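You operate a simulated robot arm through the tools that you are given. There is no shell and no other tool. Be economical: measure what you need, move in short steps, check, and stop when the job is done.

The job below is to be done with a simulated two-armed robot. You get a single attempt, and the scene is never put back.

JOB
On the top of the steel bench, fold the yellow cloth in half, so that its two long edges meet.

The check looks at the end state, three seconds after you hand in, the way a careful person would. Anything else that was tipped, shoved, dropped, spilled or broken makes it a failure. Flat cloth is picked up by pressing the open fingertips on it (5 to 10 N) and closing them slowly along it; thin cloth reads only 2 to 8 mm in the jaws.

ROBOT AND FRAMES
Two 7-joint arms with two-finger parallel grippers on one trunk, on a base that drives. Base frame: it is fixed to the floor where the robot stands at the start and does not move with it; the origin is under the middle of the robot, x ahead of it, y to its left, z up; the surface under the hand at the start is at about z = 880. Lengths are in mm, angles in rad, forces in N, time in s.
The left shoulder is at the start at [70, 163, 1195], the right one opposite. With the tool pointing down near the work surface each hand reaches from about 400 to 880 mm from the robot's upright axis, wherever it stands, measured 20 degrees to its own side. Places, roughly: top of the steel bench [600, 100, 900]. Payload 3.43 kg a hand.
The tool frame of a hand sits at the grasp point between the pads (the TCP): z along the fingers, y along the line on which they close. The tips reach 34 mm beyond it. The gripper opens to 128 mm. The fingers are 24 mm wide and 12 mm thick; the gripper's body (48 by 130 mm) begins 96 mm behind the TCP.
Orientation is told as [roll, pitch, yaw] about the base's x, y, z axes, in that order, counted from this pose: with the fingers straight down and closing along the base's y, the tool's x points along the base's -x, its y along +y and its z along -z.

CONTROLS
- The arms move only by the tool step_arm. It takes "left_moves", "right_moves" or both (then of equal length, played together; a hand with none holds still); each is a list of rows, each an object of numbers (a shift or turn left out is 0, a gripper value left out holds the last): "tx", "ty", "tz": the shift along the base's x, y, z in mm; "ax", "ay", "az": the turn, a rotation vector about the base's x, y, z in rad; "claw": the closure, from 0 (fully open) to 1 (shut). In form: [{"tx": .., "ty": .., "tz": .., "ax": .., "ay": .., "az": .., "claw": ..}, ...]. A call has 1 to 10 rows; each row is the pose to reach, as a shift and turn from the pose commanded when the call began. Each row takes 0.2 s and may step no farther than 50 mm and 0.15 rad from the row before; otherwise, or with a gripper value out of range, the whole call is refused. Where a pose cannot be reached the arm comes as near as it can. A force on the tool above 40 N (or 10 N above the force at the start of the call, whichever is more), or a blocked arm, ends the call early, and 0.2 s more pass. Each finger travels about 153 mm/s and halts on what it meets, pressing with about 40 N; the grip force reading is that of the motor and also rises with nothing between the fingers. The clock runs only during rows and for 0.2 s after the last one: add rows that repeat a pose to give the fingers time. It gives the time, the measured TCP pose, the force on the tool (base axes), the opening and the grip force at its end, in the units of the frame above (readings bear some noise), with the torque about the TCP (base axes, N m) and any sound that the robot's microphone picked up.
- Cameras (640 x 400 px; columns grow to the right, rows downward): "scene" is now at [129.6, -5.5, 1407.8]; the picture's right is [-0.06, -1.00, 0.00], its down [-0.72, 0.05, -0.69] and it looks along [0.69, -0.04, -0.72] (base axes); focal length 214 px, centre (320, 200). "left" rides on the left gripper at [76, 11, -160] in its tool frame; the picture's right is [-0.15, 0.99, 0.00], its down [-0.88, -0.13, -0.46] and it looks along [-0.45, -0.07, 0.89] (tool axes); focal length 234 px, centre (320, 200). "right" rides on the right gripper at [76, -11, -160] in its tool frame; the picture's right is [0.15, 0.99, 0.00], its down [-0.88, 0.13, -0.46] and it looks along [-0.45, 0.07, 0.89] (tool axes); focal length 234 px, centre (320, 200). There is no depth. A picture from a camera that has moved, and an enlarged one, comes with that camera's place and axes in the base frame and with its lens.
- grab_frame(camera): a new picture of that camera. The clock stands still meanwhile.
- lift_body(by): slides the trunk up (or, below 0, down) by that many mm; the arms and the scene camera ride with it, the base frame stays. It gives what a move gives, with no picture.
- steer(legs): drives the robot by 1 to 6 legs, each [ahead, left, turn to the left] in mm, mm and rad, along the robot's own axes; the way and the turn of a leg run together, so that a leg with both is an arc; at most 1500 mm and 3.142 rad a leg. The arms and the cameras ride along, it lands a little off, and it stops where it bumps. It gives what a move gives.
- turn_head(pan, tilt): turns the head with the scene camera to pan (to the left, within 1.501 rad either way) and tilt (down, from -0.506 to 1.204), counted from straight ahead of the robot. It gives what a move gives.
- enlarge(camera, box): a new picture of the part [left, top, right, bottom] of that camera's present view, enlarged. The clock stands still meanwhile.
- job_done(): hands the job in; it is judged then, once.

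Go step by step. Nothing tells you exact positions but the pictures and the camera data: compare them with the known pose of the tool, close in by small moves and look again before you grip or let go. The budget is 120 turns and 100 pictures, counting those below and the enlarged ones. Unless the task says otherwise, let go and move clear before handing in, and close with one line.

The tools are called after ">>>" as a command line: name --argument value ..., lists and objects as JSON in quotes. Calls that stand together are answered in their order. step_arm: Moves the arms, as the interface text tells. Its arguments: {"type":"object","properties":{"left_moves":{"type":"array","items":{"type":"object","properties":{"tx":{"type":"number"},"ty":{"type":"number"},"tz":{"type":"number"},"ax":{"type":"number"},"ay":{"type":"number"},"az":{"type":"number"},"claw":{"type":"number"}}}},"right_moves":{"type":"array","items":{"type":"object","properties":{"tx":{"type":"number"},"ty":{"type":"number"},"tz":{"type":"number"},"ax":{"type":"number"},"ay":{"type":"number"},"az":{"type":"number"},"claw":{"type":"number"}}}}},"required":[]} The other tools are called the same way: lift_body (by) slides the trunk up or down; steer (legs) drives the base; turn_head (pan, tilt) turns the head that bears the scene camera; grab_frame (camera) takes a picture; enlarge (camera, box) takes an enlarged picture of a part of a camera's view; job_done () hands the job in.

At the start:

```text
clock: 0.0
left_ee_pos: [559.2, 357.0, 1041.0]
left_tool_rot: [0.001, 0.0, 0.002]
left_contact_force: [-0.1, -0.2, 0.1]
left_ft_torque: [0.03, 0.0, 0.04]
left_finger_gap: 128.1
left_grip_force: 0.0
right_ee_pos: [514.1, -91.6, 1080.2]
right_tool_rot: [0.0, 0.001, 0.0]
right_contact_force: [0.6, -0.4, -0.4]
right_ft_torque: [-0.02, -0.02, -0.03]
right_finger_gap: 127.7
right_grip_force: 0.0
trunk travel left (down, up): [-675.0, 265.0]
robot x, y, heading: [3.1, 0.9, -0.002]
head pan, tilt: [-0.065, 0.81]
```

scene: 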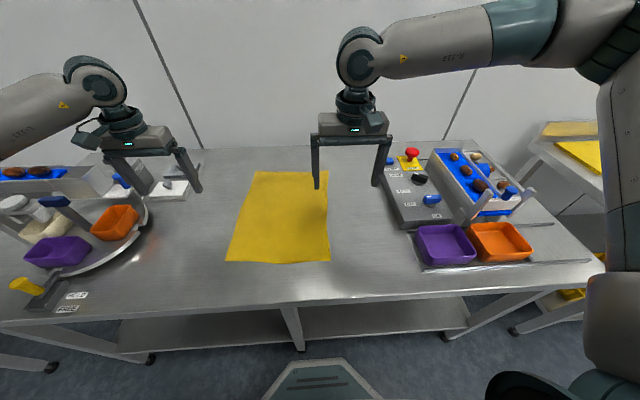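
right: 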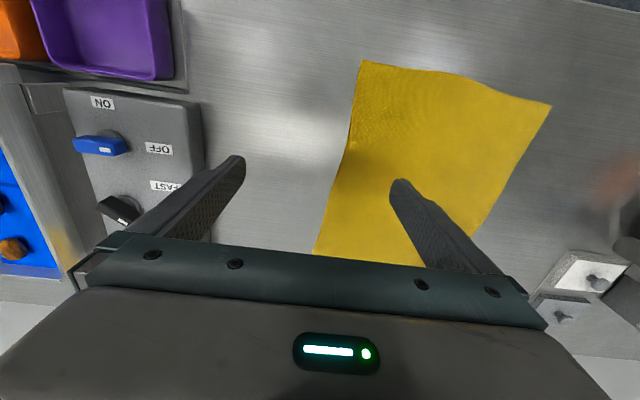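
left: 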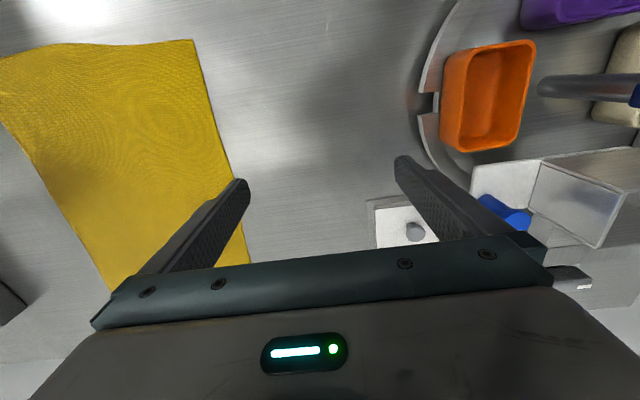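

The cloth lies with its long edges along x, at roughly y≈220 (left) and y≈-60 (right), and spans x≈410 to 800. I plan to turn the robot left so that the right hand can take the far corner and the left hand the near corner of the right edge. First I'll raise the trunk and check the clearance between base and bench.

>>> lift_body --by 100

>>> turn_head --pan 0 --tilt 1.2

>>> grab_frame --camera "scene"

```text
clock: 1.3
left_ee_pos: [560.2, 356.4, 1139.4]
left_tool_rot: [0.001, -0.001, 0.001]
left_contact_force: [-0.4, 0.0, -0.4]
left_ft_torque: [-0.02, -0.03, 0.01]
left_finger_gap: 128.0
left_grip_force: 0.1
right_ee_pos: [513.2, -91.9, 1180.2]
right_tool_rot: [0.0, 0.0, -0.002]
right_contact_force: [-0.7, 1.1, -0.2]
right_ft_torque: [-0.01, -0.01, 0.02]
right_finger_gap: 127.9
right_grip_force: 0.0
trunk travel left (down, up): [-775.0, 165.0]
robot x, y, heading: [0.3, 1.2, 0.001]
head pan, tilt: [-0.065, 0.81]
```

```text
clock: 2.2
left_ee_pos: [560.4, 357.5, 1139.8]
left_tool_rot: [-0.001, -0.001, 0.001]
left_contact_force: [-0.1, 0.4, 0.0]
left_ft_torque: [-0.01, 0.0, 0.0]
left_finger_gap: 128.1
left_grip_force: 0.0
right_ee_pos: [512.6, -91.0, 1181.1]
right_tool_rot: [0.001, 0.0, -0.001]
right_contact_force: [0.8, -0.3, 0.6]
right_ft_torque: [0.0, 0.05, -0.01]
right_finger_gap: 128.0
right_grip_force: 0.0
trunk travel left (down, up): [-775.0, 165.0]
robot x, y, heading: [2.2, -0.6, 0.002]
head pan, tilt: [0.0, 1.201]
```

```text
96 pictures are left
camera scene: at [105.4, -0.4, 1481.0], right [0.0, -1.0, 0.0], down [-0.93, 0.0, -0.36], along [0.36, 0.0, -0.93], focal length 214 px, centre (320, 200)
```

scene: 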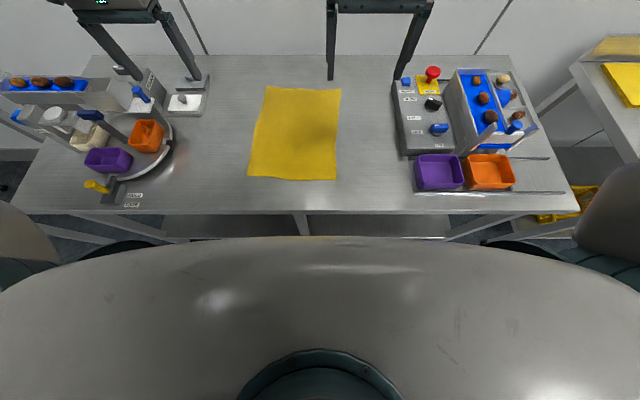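

The bench front edge is at x≈290 and the cloth corners are confirmed at about (796,204), (791,-80), (405,-51) and (415,226). I'll back off slightly, shift right and turn left.

>>> steer --legs '[[-40, 0, 0], [0, -40, 0], [0, 0, 0.5]]'

>>> turn_head --pan -0.3 --tilt 0.9

>>> grab_frame --camera "scene"

```text
clock: 5.0
left_ee_pos: [278.9, 543.1, 1141.1]
left_tool_rot: [0.001, 0.0, 0.505]
left_contact_force: [-0.1, 0.5, -0.8]
left_ft_torque: [-0.02, -0.01, -0.05]
left_finger_gap: 128.0
left_grip_force: 0.1
right_ee_pos: [453.6, 128.3, 1181.2]
right_tool_rot: [0.0, 0.0, 0.501]
right_contact_force: [0.8, -0.9, 0.1]
right_ft_torque: [0.03, -0.01, 0.0]
right_finger_gap: 127.9
right_grip_force: 0.2
trunk travel left (down, up): [-775.0, 165.0]
robot x, y, heading: [-41.5, -42.8, 0.505]
head pan, tilt: [0.0, 1.201]
```

```text
clock: 5.8
left_ee_pos: [277.4, 543.0, 1141.2]
left_tool_rot: [-0.001, 0.0, 0.504]
left_contact_force: [-0.2, 0.0, 0.0]
left_ft_torque: [0.0, 0.0, 0.02]
left_finger_gap: 127.9
left_grip_force: 0.1
right_ee_pos: [453.8, 127.7, 1181.6]
right_tool_rot: [-0.001, 0.0, 0.503]
right_contact_force: [0.3, -0.3, 1.1]
right_ft_torque: [0.0, -0.03, -0.01]
right_finger_gap: 128.1
right_grip_force: 0.1
trunk travel left (down, up): [-775.0, 165.0]
robot x, y, heading: [-39.7, -39.0, 0.505]
head pan, tilt: [-0.3, 0.901]
```

```text
95 pictures are left
camera scene: at [77.2, 0.3, 1500.7], right [0.2, -0.98, 0.0], down [-0.77, -0.16, -0.62], along [0.61, 0.13, -0.78], focal length 214 px, centre (320, 200)
```

scene: 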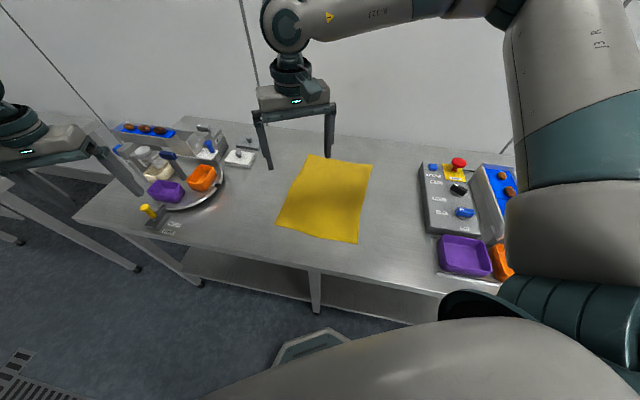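

The turn went well. Now I'll bring the right hand over the far part of the right edge and the left hand partway over, squaring their closing direction to base y.

>>> step_arm --right_moves '[{"tx": 38, "ty": -24, "az": -0.07}, {"tx": 75, "ty": -47, "az": -0.14}, {"tx": 113, "ty": -71, "az": -0.21}, {"tx": 150, "ty": -95, "az": -0.28}, {"tx": 188, "ty": -118, "az": -0.35}, {"tx": 226, "ty": -142, "az": -0.42}, {"tx": 264, "ty": -166, "az": -0.5}, {"tx": 301, "ty": -188, "az": -0.505}, {"tx": 301, "ty": -188, "az": -0.505}]' --left_moves '[{"tx": 14, "ty": -42, "az": -0.07}, {"tx": 27, "ty": -83, "az": -0.14}, {"tx": 41, "ty": -125, "az": -0.21}, {"tx": 55, "ty": -167, "az": -0.28}, {"tx": 69, "ty": -208, "az": -0.35}, {"tx": 83, "ty": -250, "az": -0.42}, {"tx": 97, "ty": -292, "az": -0.5}, {"tx": 110, "ty": -333, "az": -0.505}, {"tx": 110, "ty": -333, "az": -0.505}]'

>>> grab_frame --camera "scene"

```text
clock: 7.8
left_ee_pos: [388.8, 214.8, 1141.2]
left_tool_rot: [-0.002, 0.0, 0.0]
left_contact_force: [0.0, -0.3, -0.3]
left_ft_torque: [-0.02, -0.03, 0.01]
left_finger_gap: 128.0
left_grip_force: 0.1
right_ee_pos: [756.1, -59.7, 1181.1]
right_tool_rot: [-0.004, -0.002, -0.004]
right_contact_force: [-0.2, -0.5, 0.1]
right_ft_torque: [-0.02, 0.0, 0.01]
right_finger_gap: 127.8
right_grip_force: 0.0
trunk travel left (down, up): [-775.0, 165.0]
robot x, y, heading: [-43.3, -38.4, 0.506]
head pan, tilt: [-0.3, 0.901]
```

```text
94 pictures are left
camera scene: at [76.3, 1.2, 1500.8], right [0.2, -0.98, 0.0], down [-0.77, -0.16, -0.62], along [0.61, 0.12, -0.78], focal length 214 px, centre (320, 200)
```

scene: 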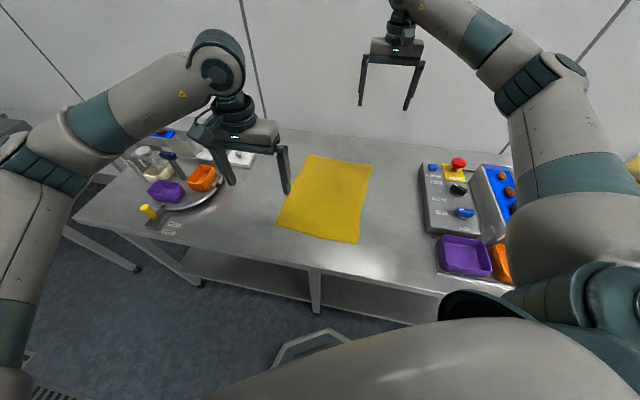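

Both arms are clear of each other. Next I'll bring the left hand over the near part of the right edge, set both jaws to about 36 mm, and look through the hand cameras.

>>> step_arm --left_moves '[{"tx": 9, "ty": -43, "claw": 0.72}, {"tx": 18, "ty": -86}, {"tx": 28, "ty": -129}, {"tx": 37, "ty": -172}, {"tx": 46, "ty": -215}, {"tx": 56, "ty": -255}, {"tx": 56, "ty": -255}]' --right_moves '[{"claw": 0.72}, {"claw": 0.72}, {"claw": 0.72}, {"claw": 0.72}, {"claw": 0.72}, {"claw": 0.72}, {"claw": 0.72}]'

>>> lift_body --by -100

>>> grab_frame --camera "right"

>>> grab_frame --camera "left"

>>> grab_frame --camera "scene"

```text
clock: 9.4
left_ee_pos: [444.6, -43.8, 1138.9]
left_tool_rot: [-0.002, 0.0, 0.0]
left_contact_force: [0.0, -0.1, 0.0]
left_ft_torque: [-0.05, 0.01, -0.01]
left_finger_gap: 35.7
left_grip_force: 0.0
right_ee_pos: [756.2, -58.7, 1180.6]
right_tool_rot: [-0.001, -0.001, -0.001]
right_contact_force: [0.7, 0.8, 0.1]
right_ft_torque: [-0.01, -0.02, 0.0]
right_finger_gap: 35.7
right_grip_force: 0.0
trunk travel left (down, up): [-775.0, 165.0]
robot x, y, heading: [-40.0, -38.1, 0.505]
head pan, tilt: [-0.3, 0.901]
```

```text
clock: 10.7
left_ee_pos: [442.9, -45.1, 1038.0]
left_tool_rot: [0.001, -0.001, -0.001]
left_contact_force: [-0.1, -0.4, -0.1]
left_ft_torque: [-0.02, 0.01, 0.02]
left_finger_gap: 35.7
left_grip_force: 0.1
right_ee_pos: [757.0, -60.0, 1080.7]
right_tool_rot: [0.001, 0.0, -0.001]
right_contact_force: [1.0, -0.1, -0.8]
right_ft_torque: [0.0, -0.03, -0.01]
right_finger_gap: 35.7
right_grip_force: 0.2
trunk travel left (down, up): [-675.0, 265.0]
robot x, y, heading: [-33.8, -40.4, 0.504]
head pan, tilt: [-0.3, 0.901]
```

```text
93 pictures are left
camera right: at [681.4, -71.4, 1241.1], right [-0.14, 0.99, 0.0], down [0.88, 0.13, 0.46], along [0.45, 0.07, -0.89], focal length 234 px, centre (320, 200)
```

right: 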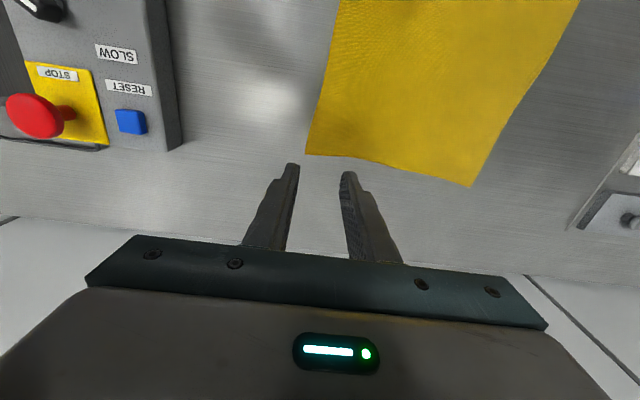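

```text
92 pictures are left
camera left: at [367.5, -33.0, 1197.9], right [0.15, 0.99, 0.0], down [0.88, -0.13, 0.46], along [0.45, -0.07, -0.89], focal length 234 px, centre (320, 200)
```

left: 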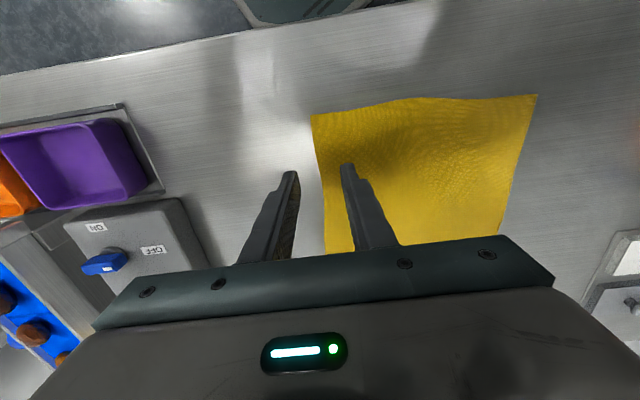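

```text
91 pictures are left
camera scene: at [77.2, -0.5, 1400.8], right [0.2, -0.98, 0.0], down [-0.77, -0.16, -0.62], along [0.61, 0.13, -0.78], focal length 214 px, centre (320, 200)
```

scene: 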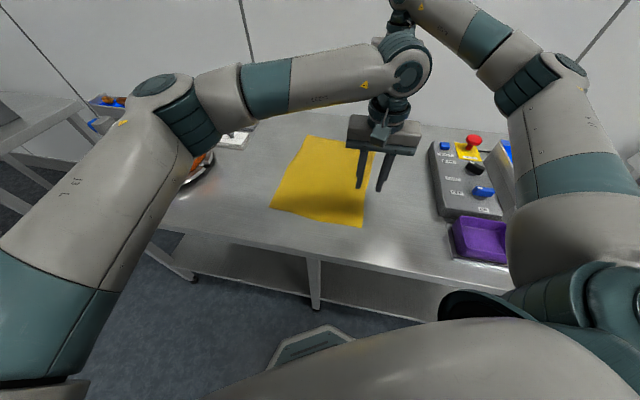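

The cloth is a rectangle of about 380×281 mm, turned −0.068 rad: right edge from (405,-51) to (785,-77), left edge from (424,230) to (802,203). I'll align the jaws with it and come down to just above the edge.

>>> step_arm --left_moves '[{"tx": 0, "ty": 10, "tz": -30, "az": -0.035}, {"tx": -1, "ty": 19, "tz": -60, "az": -0.069}, {"tx": -1, "ty": 19, "tz": -80, "az": -0.069}, {"tx": -1, "ty": 19, "tz": -95, "az": -0.069}, {"tx": -1, "ty": 19, "tz": -95, "az": -0.069}]' --right_moves '[{"tx": -3, "ty": 7, "tz": -40, "az": -0.035}, {"tx": -6, "ty": 14, "tz": -80, "az": -0.069}, {"tx": -6, "ty": 14, "tz": -115, "az": -0.069}, {"tx": -6, "ty": 14, "tz": -138, "az": -0.069}, {"tx": -6, "ty": 14, "tz": -138, "az": -0.069}]'

>>> grab_frame --camera "right"

>>> grab_frame --camera "left"

```text
clock: 11.9
left_ee_pos: [442.1, -26.4, 941.9]
left_tool_rot: [0.0, 0.0, -0.068]
left_contact_force: [0.4, 0.4, 0.2]
left_ft_torque: [0.0, -0.02, -0.01]
left_finger_gap: 35.7
left_grip_force: 0.1
right_ee_pos: [752.6, -45.6, 943.9]
right_tool_rot: [0.0, 0.0, -0.073]
right_contact_force: [-0.3, -0.7, 0.6]
right_ft_torque: [-0.02, -0.02, 0.06]
right_finger_gap: 35.9
right_grip_force: 0.0
trunk travel left (down, up): [-675.0, 265.0]
robot x, y, heading: [-39.1, -40.3, 0.504]
head pan, tilt: [-0.3, 0.901]
```

```text
90 pictures are left
camera right: at [675.5, -51.3, 1103.4], right [-0.08, 1.0, 0.0], down [0.89, 0.07, 0.46], along [0.46, 0.03, -0.89], focal length 234 px, centre (320, 200)
```

right: 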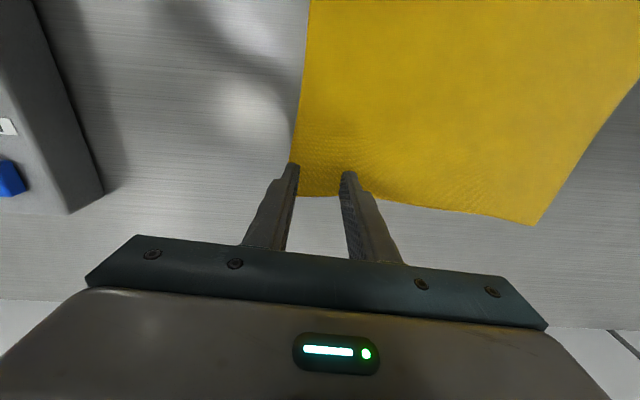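

```text
89 pictures are left
camera left: at [366.1, -9.3, 1102.5], right [0.21, 0.98, 0.0], down [0.87, -0.19, 0.46], along [0.45, -0.1, -0.89], focal length 234 px, centre (320, 200)
```

left: 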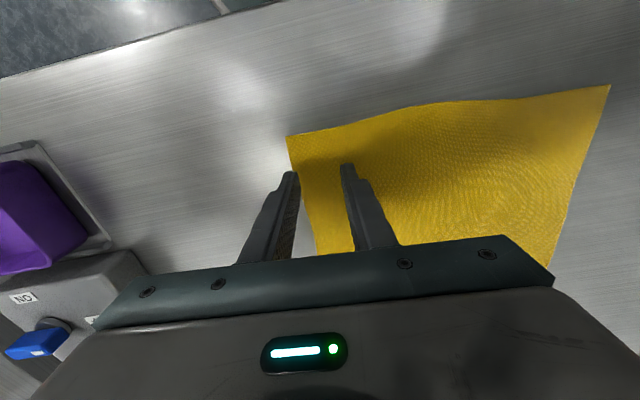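

The outer fingertips sit just over the edge. I'll nudge both hands inward by 6–8 mm and descend towards contact.

>>> step_arm --left_moves '[{"ty": 6, "tz": -10}, {"ty": 6, "tz": -18}, {"ty": 6, "tz": -22}, {"ty": 6, "tz": -24}, {"ty": 6, "tz": -26}, {"ty": 6, "tz": -26}]' --right_moves '[{"ty": 8, "tz": -10}, {"ty": 8, "tz": -18}, {"ty": 8, "tz": -22}, {"ty": 8, "tz": -26}, {"ty": 8, "tz": -28}, {"ty": 8, "tz": -28}]'

```text
clock: 13.3
left_ee_pos: [442.4, -19.0, 916.4]
left_tool_rot: [0.001, 0.001, -0.07]
left_contact_force: [0.2, 1.0, 0.3]
left_ft_torque: [0.02, -0.02, 0.01]
left_finger_gap: 35.7
left_grip_force: 0.0
right_ee_pos: [749.9, -37.3, 914.9]
right_tool_rot: [0.0, 0.001, -0.071]
right_contact_force: [0.2, -0.1, 2.4]
right_ft_torque: [-0.05, 0.05, -0.03]
right_finger_gap: 35.5
right_grip_force: 0.1
trunk travel left (down, up): [-675.0, 265.0]
robot x, y, heading: [-44.4, -41.6, 0.508]
head pan, tilt: [-0.3, 0.901]
```

Contact is just starting, so I'll press a little further.

>>> step_arm --left_moves '[{"tz": -1}, {"tz": -2}, {"tz": -3}]' --right_moves '[{"tz": -0.5}, {"tz": -1}, {"tz": -1}]'

```text
clock: 14.1
left_ee_pos: [441.5, -19.1, 915.1]
left_tool_rot: [-0.002, 0.0, -0.07]
left_contact_force: [1.6, 0.8, 10.6]
left_ft_torque: [-0.18, -0.05, 0.02]
left_finger_gap: 35.7
left_grip_force: 0.1
right_ee_pos: [750.2, -37.9, 915.5]
right_tool_rot: [0.0, -0.001, -0.071]
right_contact_force: [1.7, 0.5, 6.8]
right_ft_torque: [-0.08, -0.02, 0.0]
right_finger_gap: 35.5
right_grip_force: 0.1
trunk travel left (down, up): [-675.0, 265.0]
robot x, y, heading: [-38.0, -42.5, 0.506]
head pan, tilt: [-0.3, 0.901]
```

The forces are about 7 to 10 N. Closing slowly.

>>> step_arm --left_moves '[{"claw": 0.75}, {"claw": 0.78}, {"claw": 0.81}, {"claw": 0.84}, {"claw": 0.87}, {"claw": 0.9}, {"claw": 0.93}, {"claw": 0.96}, {"claw": 1.0}, {"claw": 1.0}]' --right_moves '[{"claw": 0.75}, {"claw": 0.78}, {"claw": 0.81}, {"claw": 0.84}, {"claw": 0.87}, {"claw": 0.9}, {"claw": 0.93}, {"claw": 0.96}, {"claw": 1.0}, {"claw": 1.0}]'

>>> grab_frame --camera "right"

>>> grab_frame --camera "left"

```text
clock: 16.3
left_ee_pos: [440.7, -19.8, 915.8]
left_tool_rot: [0.001, -0.002, -0.069]
left_contact_force: [1.7, -2.8, 26.3]
left_ft_torque: [-0.25, -0.06, 0.0]
left_finger_gap: 2.0
left_grip_force: 37.0
right_ee_pos: [749.9, -37.9, 916.7]
right_tool_rot: [0.001, -0.002, -0.07]
right_contact_force: [-0.8, 0.1, 4.7]
right_ft_torque: [-0.03, 0.02, -0.05]
right_finger_gap: 2.2
right_grip_force: 37.4
trunk travel left (down, up): [-675.0, 265.0]
robot x, y, heading: [-38.5, -39.5, 0.502]
head pan, tilt: [-0.3, 0.901]
```

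```text
88 pictures are left
camera right: at [673.3, -44.3, 1075.2], right [-0.08, 1.0, 0.0], down [0.89, 0.07, 0.46], along [0.46, 0.03, -0.89], focal length 234 px, centre (320, 200)
```

right: 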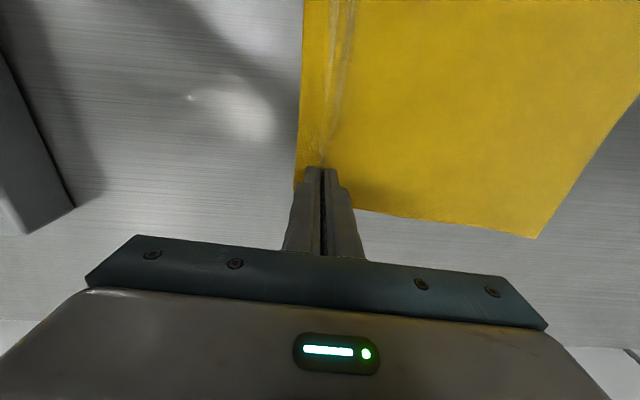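

```text
87 pictures are left
camera left: at [365.4, -3.5, 1074.8], right [0.21, 0.98, 0.0], down [0.87, -0.19, 0.46], along [0.45, -0.1, -0.89], focal length 234 px, centre (320, 200)
```

left: 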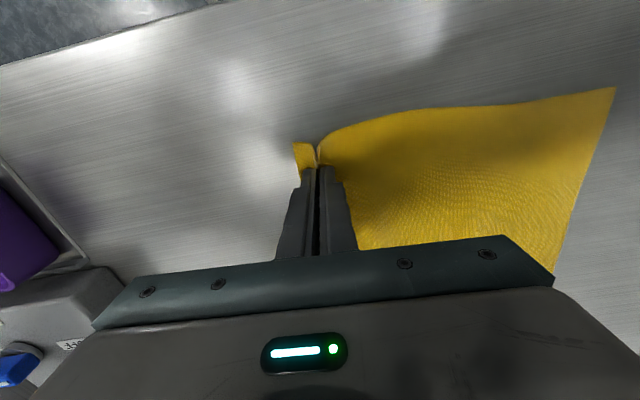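

Both hands have a pinch (2 mm gap), and the cloth body crept about 16 mm to the right while closing. Its left edge is now at about y=210 near and 187 far, so the free fold radius is about 90 mm. I'll start the arc over.

>>> step_arm --left_moves '[{"tx": 0, "ty": 1, "tz": 13}, {"tx": 0, "ty": 4, "tz": 26}, {"tx": 1, "ty": 10, "tz": 39}, {"tx": 1, "ty": 17, "tz": 50}, {"tx": 2, "ty": 26, "tz": 60}, {"tx": 3, "ty": 37, "tz": 69}, {"tx": 3, "ty": 49, "tz": 76}, {"tx": 4, "ty": 62, "tz": 81}, {"tx": 5, "ty": 76, "tz": 84}, {"tx": 6, "ty": 90, "tz": 85}]' --right_moves '[{"tx": 0, "ty": 1, "tz": 13}, {"tx": 0, "ty": 4, "tz": 26}, {"tx": 1, "ty": 10, "tz": 39}, {"tx": 1, "ty": 17, "tz": 50}, {"tx": 2, "ty": 26, "tz": 60}, {"tx": 3, "ty": 37, "tz": 69}, {"tx": 3, "ty": 49, "tz": 76}, {"tx": 4, "ty": 62, "tz": 81}, {"tx": 5, "ty": 76, "tz": 84}, {"tx": 6, "ty": 90, "tz": 85}]'

>>> grab_frame --camera "scene"

>>> grab_frame --camera "right"

>>> grab_frame --camera "left"

```text
clock: 18.5
left_ee_pos: [448.7, 72.2, 998.1]
left_tool_rot: [-0.004, -0.001, -0.07]
left_contact_force: [1.8, 0.3, 0.3]
left_ft_torque: [-0.04, -0.02, 0.01]
left_finger_gap: 2.1
left_grip_force: 36.8
right_ee_pos: [755.7, 51.7, 998.8]
right_tool_rot: [0.001, 0.0, -0.072]
right_contact_force: [-1.0, -0.5, 0.1]
right_ft_torque: [-0.02, 0.01, 0.0]
right_finger_gap: 2.2
right_grip_force: 37.3
trunk travel left (down, up): [-675.0, 265.0]
robot x, y, heading: [-38.4, -40.9, 0.503]
head pan, tilt: [-0.3, 0.901]
```

```text
86 pictures are left
camera scene: at [77.4, 1.1, 1400.7], right [0.2, -0.98, 0.0], down [-0.77, -0.16, -0.62], along [0.61, 0.12, -0.78], focal length 214 px, centre (320, 200)
```

scene: 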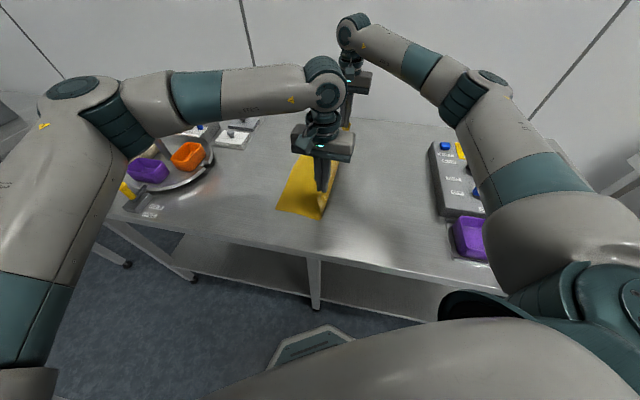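

```text
85 pictures are left
camera right: at [681.1, 47.3, 1158.6], right [-0.08, 1.0, 0.0], down [0.89, 0.07, 0.46], along [0.45, 0.03, -0.89], focal length 234 px, centre (320, 200)
```

right: 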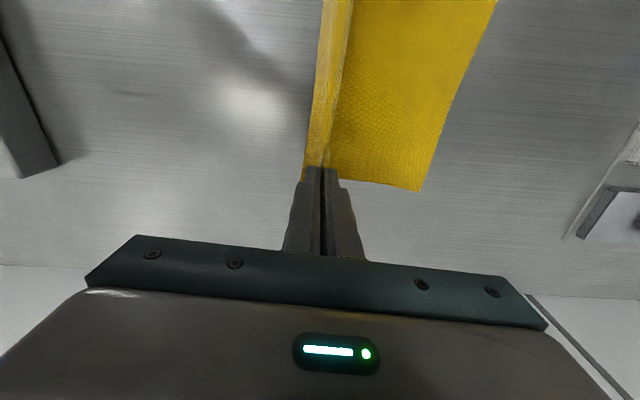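

```text
84 pictures are left
camera left: at [373.6, 87.8, 1158.6], right [0.21, 0.98, 0.0], down [0.87, -0.19, 0.46], along [0.44, -0.1, -0.89], focal length 234 px, centre (320, 200)
```

left: 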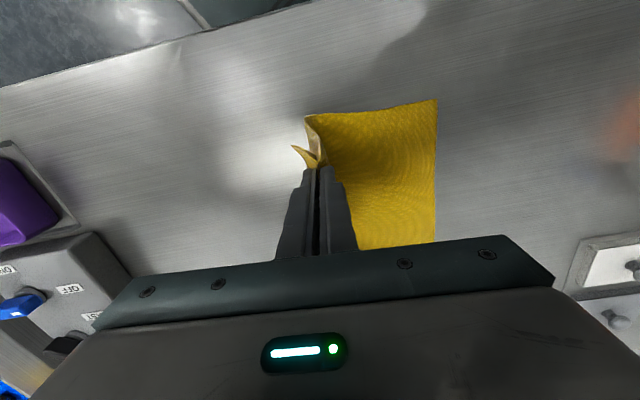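

The fold is going well: the body is flat, with the left edge at y≈209 near and 186 far. The free hem flap lies on the −y side of the jaws, so I'll tilt the grippers (fingertips towards −y) during the rest of the arc so the hem can unroll outward.

>>> step_arm --left_moves '[{"tx": 1, "ty": 12, "tz": -1, "ax": -0.06, "ay": 0.004}, {"tx": 2, "ty": 24, "tz": -3, "ax": -0.12, "ay": 0.008}, {"tx": 2, "ty": 35, "tz": -7, "ax": -0.18, "ay": 0.012}, {"tx": 3, "ty": 46, "tz": -12, "ax": -0.24, "ay": 0.016}, {"tx": 4, "ty": 56, "tz": -18, "ax": -0.3, "ay": 0.02}, {"tx": 4, "ty": 66, "tz": -25, "ax": -0.36, "ay": 0.024}, {"tx": 5, "ty": 75, "tz": -33, "ax": -0.42, "ay": 0.028}, {"tx": 6, "ty": 83, "tz": -41, "ax": -0.48, "ay": 0.032}, {"tx": 6, "ty": 90, "tz": -49, "ax": -0.54, "ay": 0.036}, {"tx": 6, "ty": 94, "tz": -56, "ax": -0.6, "ay": 0.04}]' --right_moves '[{"tx": 1, "ty": 12, "tz": -1, "ax": -0.06, "ay": 0.004}, {"tx": 2, "ty": 24, "tz": -3, "ax": -0.12, "ay": 0.008}, {"tx": 2, "ty": 35, "tz": -7, "ax": -0.18, "ay": 0.012}, {"tx": 3, "ty": 46, "tz": -12, "ax": -0.24, "ay": 0.016}, {"tx": 4, "ty": 56, "tz": -18, "ax": -0.3, "ay": 0.02}, {"tx": 4, "ty": 66, "tz": -25, "ax": -0.36, "ay": 0.024}, {"tx": 5, "ty": 75, "tz": -33, "ax": -0.42, "ay": 0.028}, {"tx": 6, "ty": 83, "tz": -41, "ax": -0.48, "ay": 0.032}, {"tx": 6, "ty": 90, "tz": -49, "ax": -0.54, "ay": 0.036}, {"tx": 6, "ty": 94, "tz": -56, "ax": -0.6, "ay": 0.04}]'

>>> grab_frame --camera "scene"

>>> grab_frame --camera "right"

>>> grab_frame --camera "left"

```text
clock: 20.7
left_ee_pos: [453.8, 167.8, 942.7]
left_tool_rot: [-0.604, -0.002, -0.068]
left_contact_force: [-0.3, -0.2, -1.0]
left_ft_torque: [0.01, -0.07, 0.05]
left_finger_gap: 2.2
left_grip_force: 36.6
right_ee_pos: [739.4, 122.6, 957.4]
right_tool_rot: [-0.573, -0.005, -0.068]
right_contact_force: [0.3, -0.1, -0.3]
right_ft_torque: [0.0, -0.04, -0.05]
right_finger_gap: 2.2
right_grip_force: 37.3
right hand out of reach, approached as far as the arm can: row 8, 9, 10
trunk travel left (down, up): [-675.0, 265.0]
robot x, y, heading: [-41.2, -39.5, 0.509]
head pan, tilt: [-0.3, 0.901]
```

```text
83 pictures are left
camera scene: at [76.1, 3.0, 1400.8], right [0.2, -0.98, 0.0], down [-0.77, -0.16, -0.62], along [0.61, 0.12, -0.78], focal length 214 px, centre (320, 200)
```

scene: 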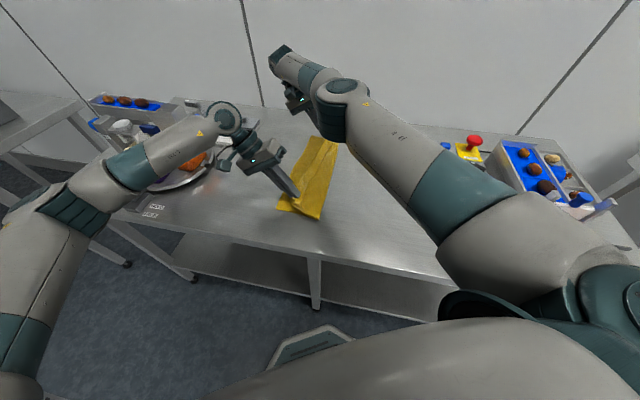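

```text
82 pictures are left
camera right: at [669.1, 205.6, 1096.9], right [-0.09, 0.84, -0.54], down [0.9, 0.3, 0.31], along [0.42, -0.46, -0.78], focal length 234 px, centre (320, 200)
```

right: 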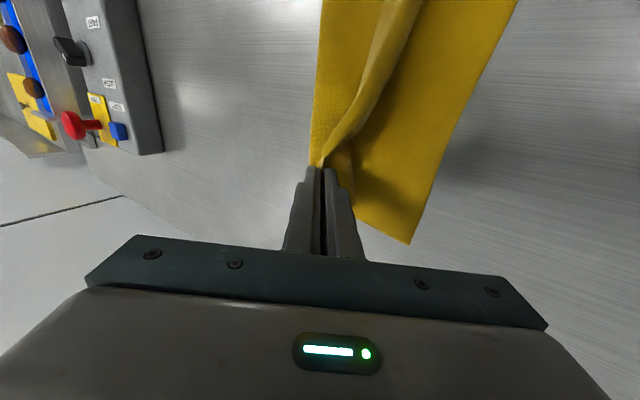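

```text
81 pictures are left
camera left: at [383.9, 272.3, 1067.6], right [0.2, 0.8, -0.56], down [0.89, 0.09, 0.45], along [0.41, -0.59, -0.69], focal length 234 px, centre (320, 200)
```

left: 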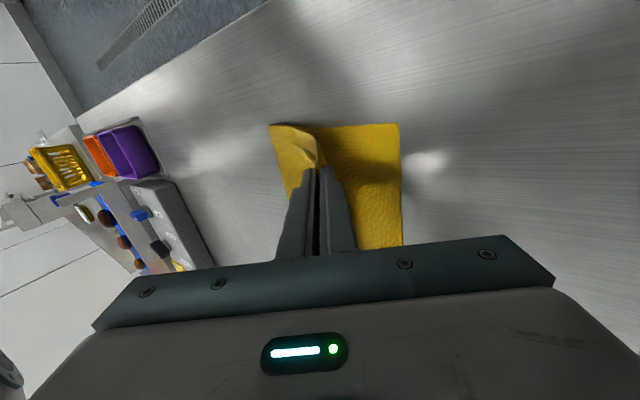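

The right hand ran out of reach with the tilt, about 25 mm short. I'll ease the left hand back and shift the base by about (+15,+30), which leaves the left hand in place and gives the right arm the missing reach.

>>> step_arm --left_moves '[{"tx": -5, "ty": -10}, {"tx": -10, "ty": -20}, {"tx": -15, "ty": -30}]'

>>> steer --legs '[[28, 19, 0]]'

```text
clock: 21.5
left_ee_pos: [439.4, 135.0, 942.8]
left_tool_rot: [-0.603, 0.0, -0.068]
left_contact_force: [-0.2, 0.2, 0.2]
left_ft_torque: [0.06, 0.0, -0.01]
left_finger_gap: 2.1
left_grip_force: 37.3
right_ee_pos: [740.4, 120.0, 957.0]
right_tool_rot: [-0.57, -0.002, -0.07]
right_contact_force: [0.3, 0.1, -0.6]
right_ft_torque: [0.05, 0.0, -0.04]
right_finger_gap: 2.1
right_grip_force: 37.4
trunk travel left (down, up): [-675.0, 265.0]
robot x, y, heading: [-37.2, -39.5, 0.506]
head pan, tilt: [-0.3, 0.901]
```

```text
clock: 22.4
left_ee_pos: [452.7, 162.7, 944.8]
left_tool_rot: [-0.602, -0.003, -0.07]
left_contact_force: [0.6, -0.9, 1.0]
left_ft_torque: [0.05, -0.05, 0.03]
left_finger_gap: 2.0
left_grip_force: 36.2
right_ee_pos: [754.6, 146.7, 957.7]
right_tool_rot: [-0.568, -0.004, -0.072]
right_contact_force: [0.7, -0.6, -0.1]
right_ft_torque: [0.05, -0.01, 0.02]
right_finger_gap: 2.1
right_grip_force: 37.5
trunk travel left (down, up): [-675.0, 265.0]
robot x, y, heading: [-25.7, -10.4, 0.501]
head pan, tilt: [-0.3, 0.901]
```

>>> step_arm --right_moves '[{"tx": -15, "ty": -28}]'

>>> grab_frame --camera "right"

```text
clock: 22.8
left_ee_pos: [453.2, 157.5, 943.2]
left_tool_rot: [-0.598, -0.002, -0.072]
left_contact_force: [0.0, -0.9, 0.9]
left_ft_torque: [0.11, -0.02, 0.01]
left_finger_gap: 2.0
left_grip_force: 37.0
right_ee_pos: [741.4, 114.3, 956.9]
right_tool_rot: [-0.565, -0.003, -0.078]
right_contact_force: [0.3, -2.2, 0.4]
right_ft_torque: [0.14, 0.02, -0.03]
right_finger_gap: 2.2
right_grip_force: 37.1
trunk travel left (down, up): [-675.0, 265.0]
robot x, y, heading: [-24.9, -12.0, 0.502]
head pan, tilt: [-0.3, 0.901]
```

```text
80 pictures are left
camera right: at [671.9, 196.3, 1098.8], right [-0.08, 0.84, -0.53], down [0.9, 0.29, 0.32], along [0.42, -0.45, -0.79], focal length 234 px, centre (320, 200)
```

right: 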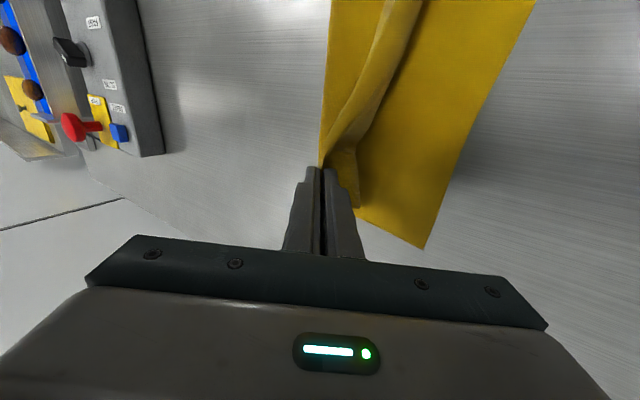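

>>> step_arm --right_moves '[{"tx": 7, "ty": 11, "tz": -3}, {"tx": 14, "ty": 22, "tz": -8}, {"tx": 21, "ty": 33, "tz": -13}, {"tx": 21, "ty": 33, "tz": -13}]'

>>> grab_frame --camera "right"

>>> grab_frame --camera "scene"

>>> enlarge --camera "left" --box '[220, 80, 460, 260]'

```text
clock: 23.8
left_ee_pos: [454.4, 163.2, 943.2]
left_tool_rot: [-0.601, -0.002, -0.069]
left_contact_force: [-0.3, -0.1, 1.5]
left_ft_torque: [0.07, 0.01, -0.01]
left_finger_gap: 1.9
left_grip_force: 36.9
right_ee_pos: [754.5, 148.4, 947.1]
right_tool_rot: [-0.571, -0.004, -0.072]
right_contact_force: [0.5, 0.0, 0.1]
right_ft_torque: [0.01, -0.01, -0.01]
right_finger_gap: 2.2
right_grip_force: 36.6
right hand out of reach, approached as far as the arm can: row 3, 4
trunk travel left (down, up): [-675.0, 265.0]
robot x, y, heading: [-25.2, -12.3, 0.498]
head pan, tilt: [-0.3, 0.901]
```

```text
79 pictures are left
camera right: at [685.4, 230.2, 1088.0], right [-0.08, 0.84, -0.53], down [0.9, 0.29, 0.32], along [0.42, -0.46, -0.78], focal length 234 px, centre (320, 200)
```

right: 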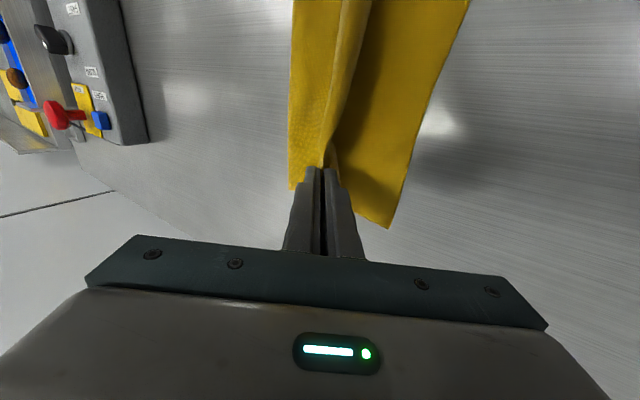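

```text
78 pictures are left
camera scene: at [92.9, 27.6, 1400.7], right [0.2, -0.98, 0.0], down [-0.77, -0.16, -0.62], along [0.61, 0.13, -0.78], focal length 214 px, centre (320, 200)
```

scene: 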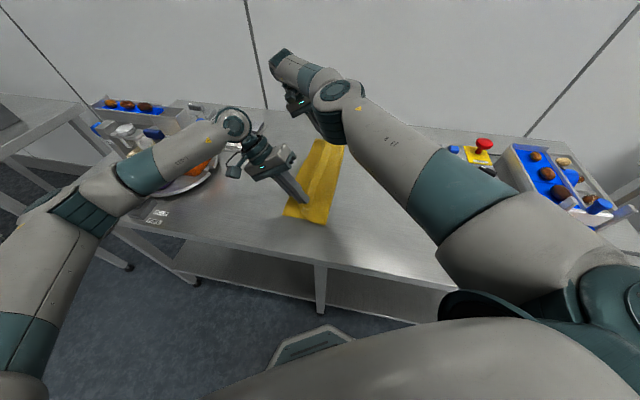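

```text
2.22 times, centred on (340, 170) of left
camera zoom: at [385.5, 267.1, 1068.2], right [0.2, 0.8, -0.56], down [0.89, 0.09, 0.45], along [0.41, -0.59, -0.7], focal length 520 px, centre (276, 267)
```

zoom: 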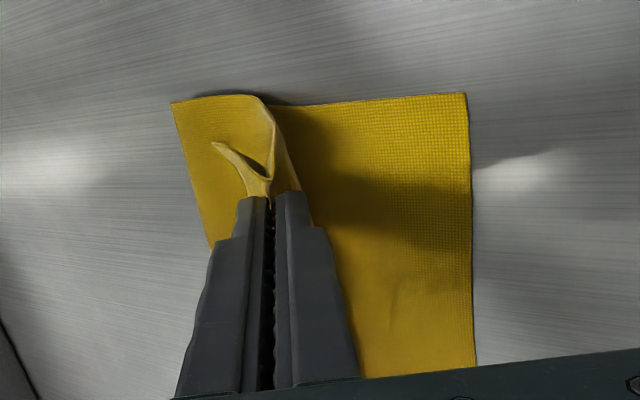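

Both pinches are where I want them, with the fold line at about y≈67 near and ~45 far. I'll tension the left a little, raise slightly, open, and back out along the tool axis so the hem springs outward.

>>> step_arm --left_moves '[{"ty": 5, "tz": 6}, {"ty": 7, "tz": 12}, {"ty": 7, "tz": 12, "claw": 0.4}, {"ty": 7, "tz": 12, "claw": 0.4}, {"ty": 7, "tz": 12, "claw": 0.4}, {"ty": 20, "tz": 32}, {"ty": 40, "tz": 62}, {"ty": 60, "tz": 95}, {"ty": 70, "tz": 125}, {"ty": 70, "tz": 125}]' --right_moves '[{"tx": -7, "tz": 6}, {"tx": -7, "tz": 10}, {"tx": -7, "tz": 10, "claw": 0.4}, {"tx": -7, "tz": 10, "claw": 0.4}, {"tx": -7, "tz": 10, "claw": 0.4}, {"tx": -10, "ty": 0, "tz": 35, "ax": 0.1}, {"tx": -12, "ty": 0, "tz": 65, "ax": 0.2}, {"tx": -12, "ty": 0, "tz": 95, "ax": 0.3}, {"tx": -12, "ty": 0, "tz": 125, "ax": 0.4}, {"tx": -12, "ty": 0, "tz": 125, "ax": 0.5}]'

>>> grab_frame --camera "scene"

>>> grab_frame --camera "left"

>>> grab_frame --camera "right"

```text
clock: 26.0
left_ee_pos: [455.9, 233.2, 1068.1]
left_tool_rot: [-0.602, 0.0, -0.071]
left_contact_force: [0.4, 0.3, -0.5]
left_ft_torque: [0.01, 0.01, -0.01]
left_finger_gap: 76.8
left_grip_force: 0.1
right_ee_pos: [743.2, 149.2, 1071.4]
right_tool_rot: [-0.068, 0.033, -0.065]
right_contact_force: [-0.3, -0.6, 1.0]
right_ft_torque: [0.04, 0.03, 0.03]
right_finger_gap: 76.6
right_grip_force: 0.1
trunk travel left (down, up): [-675.0, 265.0]
robot x, y, heading: [-26.2, -10.9, 0.501]
head pan, tilt: [-0.3, 0.901]
```

```text
76 pictures are left
camera scene: at [93.5, 27.8, 1400.6], right [0.2, -0.98, 0.0], down [-0.77, -0.16, -0.62], along [0.61, 0.13, -0.78], focal length 214 px, centre (320, 200)
```

scene: 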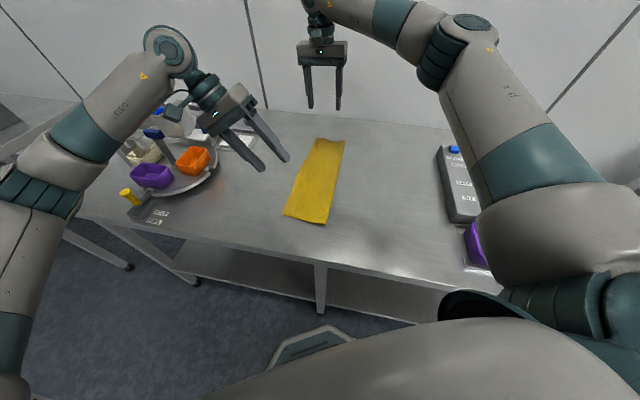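

```text
75 pictures are left
camera left: at [387.2, 337.7, 1193.3], right [0.2, 0.8, -0.56], down [0.89, 0.09, 0.45], along [0.41, -0.59, -0.7], focal length 234 px, centre (320, 200)
```

left: 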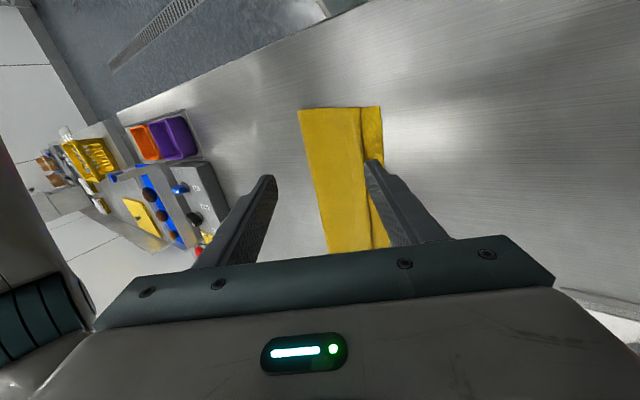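

```text
74 pictures are left
camera right: at [674.7, 153.1, 1234.6], right [-0.08, 0.99, -0.06], down [0.9, 0.1, 0.42], along [0.42, -0.02, -0.91], focal length 234 px, centre (320, 200)
```

right: 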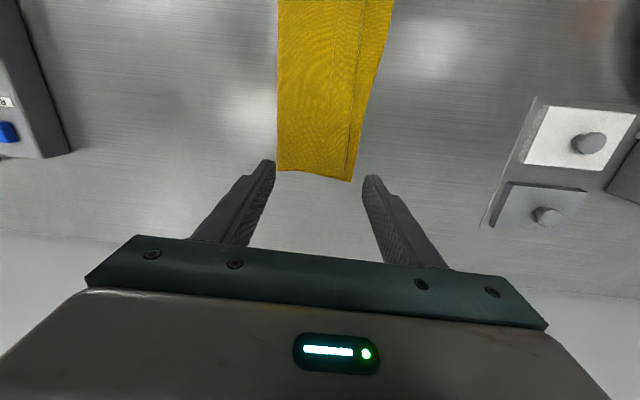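

The hem sprang outward nicely. I'll take close looks to see how far the top edge is from the bottom edge.

>>> enlarge --camera "left" --box '[280, 90, 420, 190]'

>>> enlarge --camera "right" --box '[260, 0, 420, 200]'

>>> enlarge --camera "scene" --box '[260, 120, 380, 240]'

```text
4.00 times, centred on (350, 140) of left
camera zoom: at [387.2, 337.7, 1193.3], right [0.2, 0.8, -0.56], down [0.89, 0.09, 0.45], along [0.41, -0.59, -0.7], focal length 937 px, centre (200, 440)
```

zoom: 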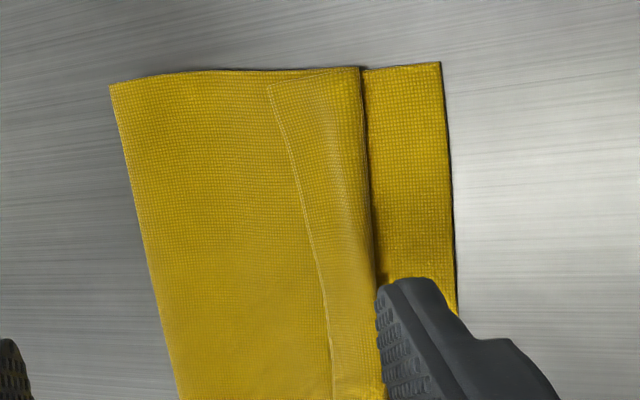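

```text
2.00 times, centred on (340, 100) of right
camera zoom: at [674.7, 153.1, 1234.6], right [-0.08, 0.99, -0.06], down [0.9, 0.1, 0.42], along [0.42, -0.02, -0.91], focal length 468 px, centre (280, 400)
```

zoom: 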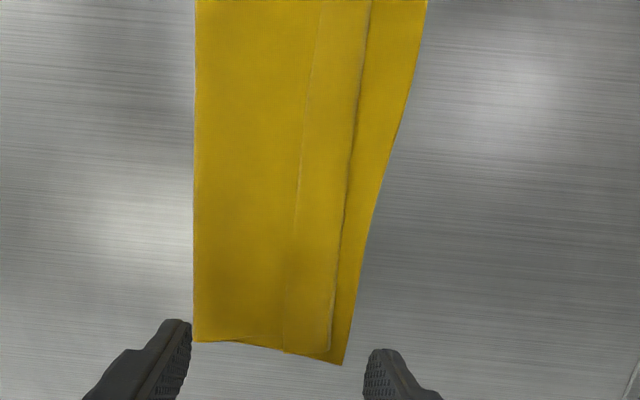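

```text
3.33 times, centred on (320, 180) of scene
camera zoom: at [93.5, 27.8, 1400.6], right [0.2, -0.98, 0.0], down [-0.77, -0.16, -0.62], along [0.61, 0.13, -0.78], focal length 715 px, centre (320, 267)
```

zoom: 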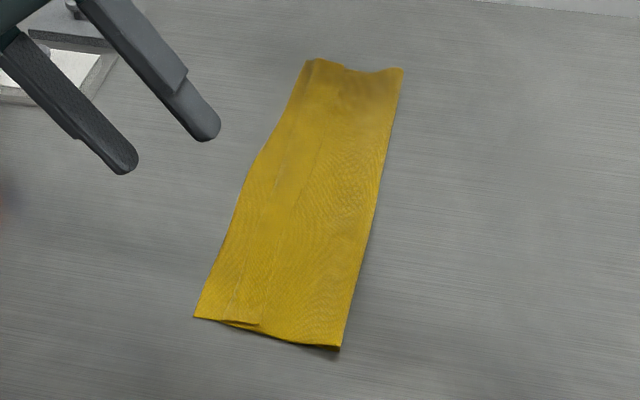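

The hem is folded back inward as a flat strip about 35 mm wide (edge at y≈144, crease at ≈181, bottom edge at ≈210 near and 192 far). I'll unroll it with a light drag, using both hands yawed 90° so four spread fingertips rest on the strip. First I'll untilt.

>>> step_arm --left_moves '[{"tx": 5, "ty": -15, "tz": 5, "ax": 0.15, "ay": -0.01}, {"tx": 10, "ty": -30, "tz": 10, "ax": 0.3, "ay": -0.02}, {"tx": 20, "ty": -45, "tz": 10, "ax": 0.45, "ay": -0.03}, {"tx": 28, "ty": -60, "tz": 10, "ax": 0.6, "ay": -0.04}, {"tx": 34, "ty": -77, "tz": 10, "ax": 0.6, "ay": -0.04, "claw": 0.0}]' --right_moves '[{"tx": -10, "ty": 0, "tz": 0, "ax": 0.03, "ay": -0.015}, {"tx": -20, "ty": 3, "ax": 0.068, "ay": -0.033}, {"tx": -30, "ty": 5, "ax": 0.068, "ay": -0.033}, {"tx": -38, "ty": 7, "ax": 0.068, "ay": -0.033}, {"tx": -38, "ty": 7, "ax": 0.068, "ay": -0.033, "claw": 0.0}]'

>>> step_arm --left_moves '[{"az": 0.15}, {"az": 0.3}, {"az": 0.45}, {"az": 0.6}, {"az": 0.75}, {"az": 0.9}, {"az": 1.05}, {"az": 1.2}, {"az": 1.35}, {"az": 1.5}]' --right_moves '[{"az": 0.15}, {"az": 0.3}, {"az": 0.45}, {"az": 0.6}, {"az": 0.75}, {"az": 0.9}, {"az": 1.05}, {"az": 1.2}, {"az": 1.35}, {"az": 1.5}]'

>>> grab_frame --camera "scene"

```text
clock: 27.2
left_ee_pos: [486.6, 156.9, 1079.6]
left_tool_rot: [0.002, 0.002, -0.069]
left_contact_force: [0.3, -0.3, 0.8]
left_ft_torque: [0.03, -0.04, 0.0]
left_finger_gap: 128.1
left_grip_force: 0.0
right_ee_pos: [704.2, 156.9, 1072.2]
right_tool_rot: [-0.001, 0.003, -0.063]
right_contact_force: [-0.8, 0.1, 0.3]
right_ft_torque: [0.0, 0.04, -0.03]
right_finger_gap: 128.0
right_grip_force: 0.0
trunk travel left (down, up): [-675.0, 265.0]
robot x, y, heading: [-22.7, -11.2, 0.498]
head pan, tilt: [-0.3, 0.901]
```

```text
clock: 29.4
left_ee_pos: [487.9, 153.4, 1077.9]
left_tool_rot: [0.002, -0.001, 1.43]
left_contact_force: [-0.3, -0.7, 0.4]
left_ft_torque: [0.1, 0.0, 0.0]
left_finger_gap: 127.9
left_grip_force: 0.0
right_ee_pos: [662.6, 113.3, 1057.7]
right_tool_rot: [0.021, 0.013, 1.277]
right_contact_force: [-0.4, 0.4, 0.1]
right_ft_torque: [0.05, -0.05, 0.0]
right_finger_gap: 128.1
right_grip_force: 0.1
right hand out of reach, approached as far as the arm can: row 9, 10
trunk travel left (down, up): [-675.0, 265.0]
robot x, y, heading: [-24.7, -9.6, 0.502]
head pan, tilt: [-0.3, 0.901]
```

```text
70 pictures are left
camera scene: at [93.6, 24.9, 1400.6], right [0.2, -0.98, 0.0], down [-0.77, -0.16, -0.62], along [0.61, 0.13, -0.78], focal length 214 px, centre (320, 200)
```

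scene: 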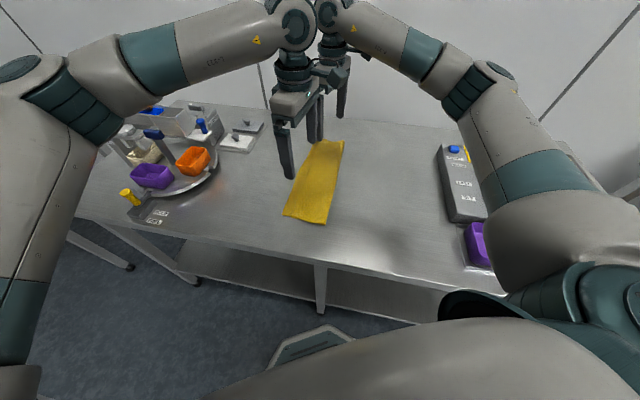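

The right wrist can't yaw that far, so I'll park the right hand to the side and let the left hand do the unrolling alone, near part first.

>>> step_arm --right_moves '[{"ty": -20, "tz": 5, "az": -0.13}, {"ty": -40, "tz": 10, "az": -0.26}, {"tx": 0, "ty": -60, "tz": 20, "az": -0.39}, {"ty": -85, "tz": 30, "az": -0.52}, {"ty": -110, "tz": 40, "az": -0.65}, {"ty": -140, "tz": 50, "az": -0.78}, {"ty": -170, "tz": 60, "az": -0.91}, {"ty": -200, "tz": 60, "az": -1.04}, {"ty": -220, "tz": 60, "az": -1.17}, {"ty": -220, "tz": 60, "az": -1.28}]' --left_moves '[{"az": 0.07}, {"az": 0.14}, {"tz": -30, "az": 0.14}, {"tz": -60, "az": 0.14}, {"tz": -90, "az": 0.14}, {"tz": -115, "az": 0.14}, {"tz": -125, "az": 0.14}, {"tz": -125, "az": 0.14}, {"tz": -125, "az": 0.14}, {"tz": -125, "az": 0.14}]'

>>> grab_frame --camera "left"

>>> enlarge --camera "scene" --box '[260, 110, 380, 240]'

```text
clock: 31.6
left_ee_pos: [487.5, 157.2, 953.2]
left_tool_rot: [0.0, 0.003, 1.567]
left_contact_force: [-0.1, -0.2, 0.5]
left_ft_torque: [-0.02, 0.0, 0.0]
left_finger_gap: 128.2
left_grip_force: 0.0
right_ee_pos: [660.8, -106.5, 1117.1]
right_tool_rot: [0.018, 0.018, -0.009]
right_contact_force: [-0.3, -0.5, -0.1]
right_ft_torque: [-0.02, -0.01, 0.02]
right_finger_gap: 128.1
right_grip_force: 0.2
trunk travel left (down, up): [-675.0, 265.0]
robot x, y, heading: [-24.1, -10.7, 0.5]
head pan, tilt: [-0.3, 0.901]
```

```text
69 pictures are left
camera left: at [476.3, 81.3, 1112.4], right [-0.99, 0.15, 0.0], down [0.13, 0.88, 0.45], along [0.07, 0.45, -0.89], focal length 234 px, centre (320, 200)
```

left: 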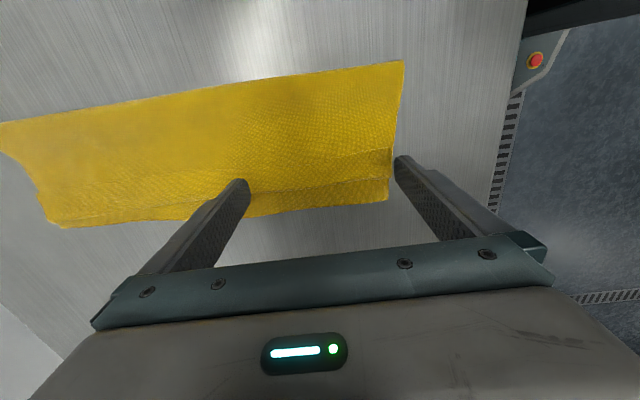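

```text
3.08 times, centred on (320, 175) of scene
camera zoom: at [92.6, 29.2, 1400.7], right [0.2, -0.98, 0.0], down [-0.77, -0.16, -0.62], along [0.61, 0.12, -0.78], focal length 660 px, centre (320, 277)
```

zoom: 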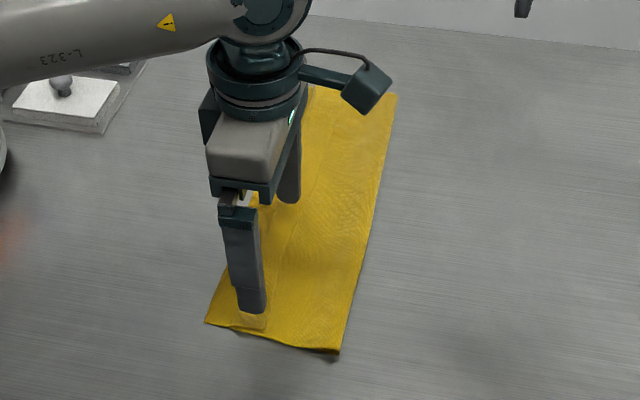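

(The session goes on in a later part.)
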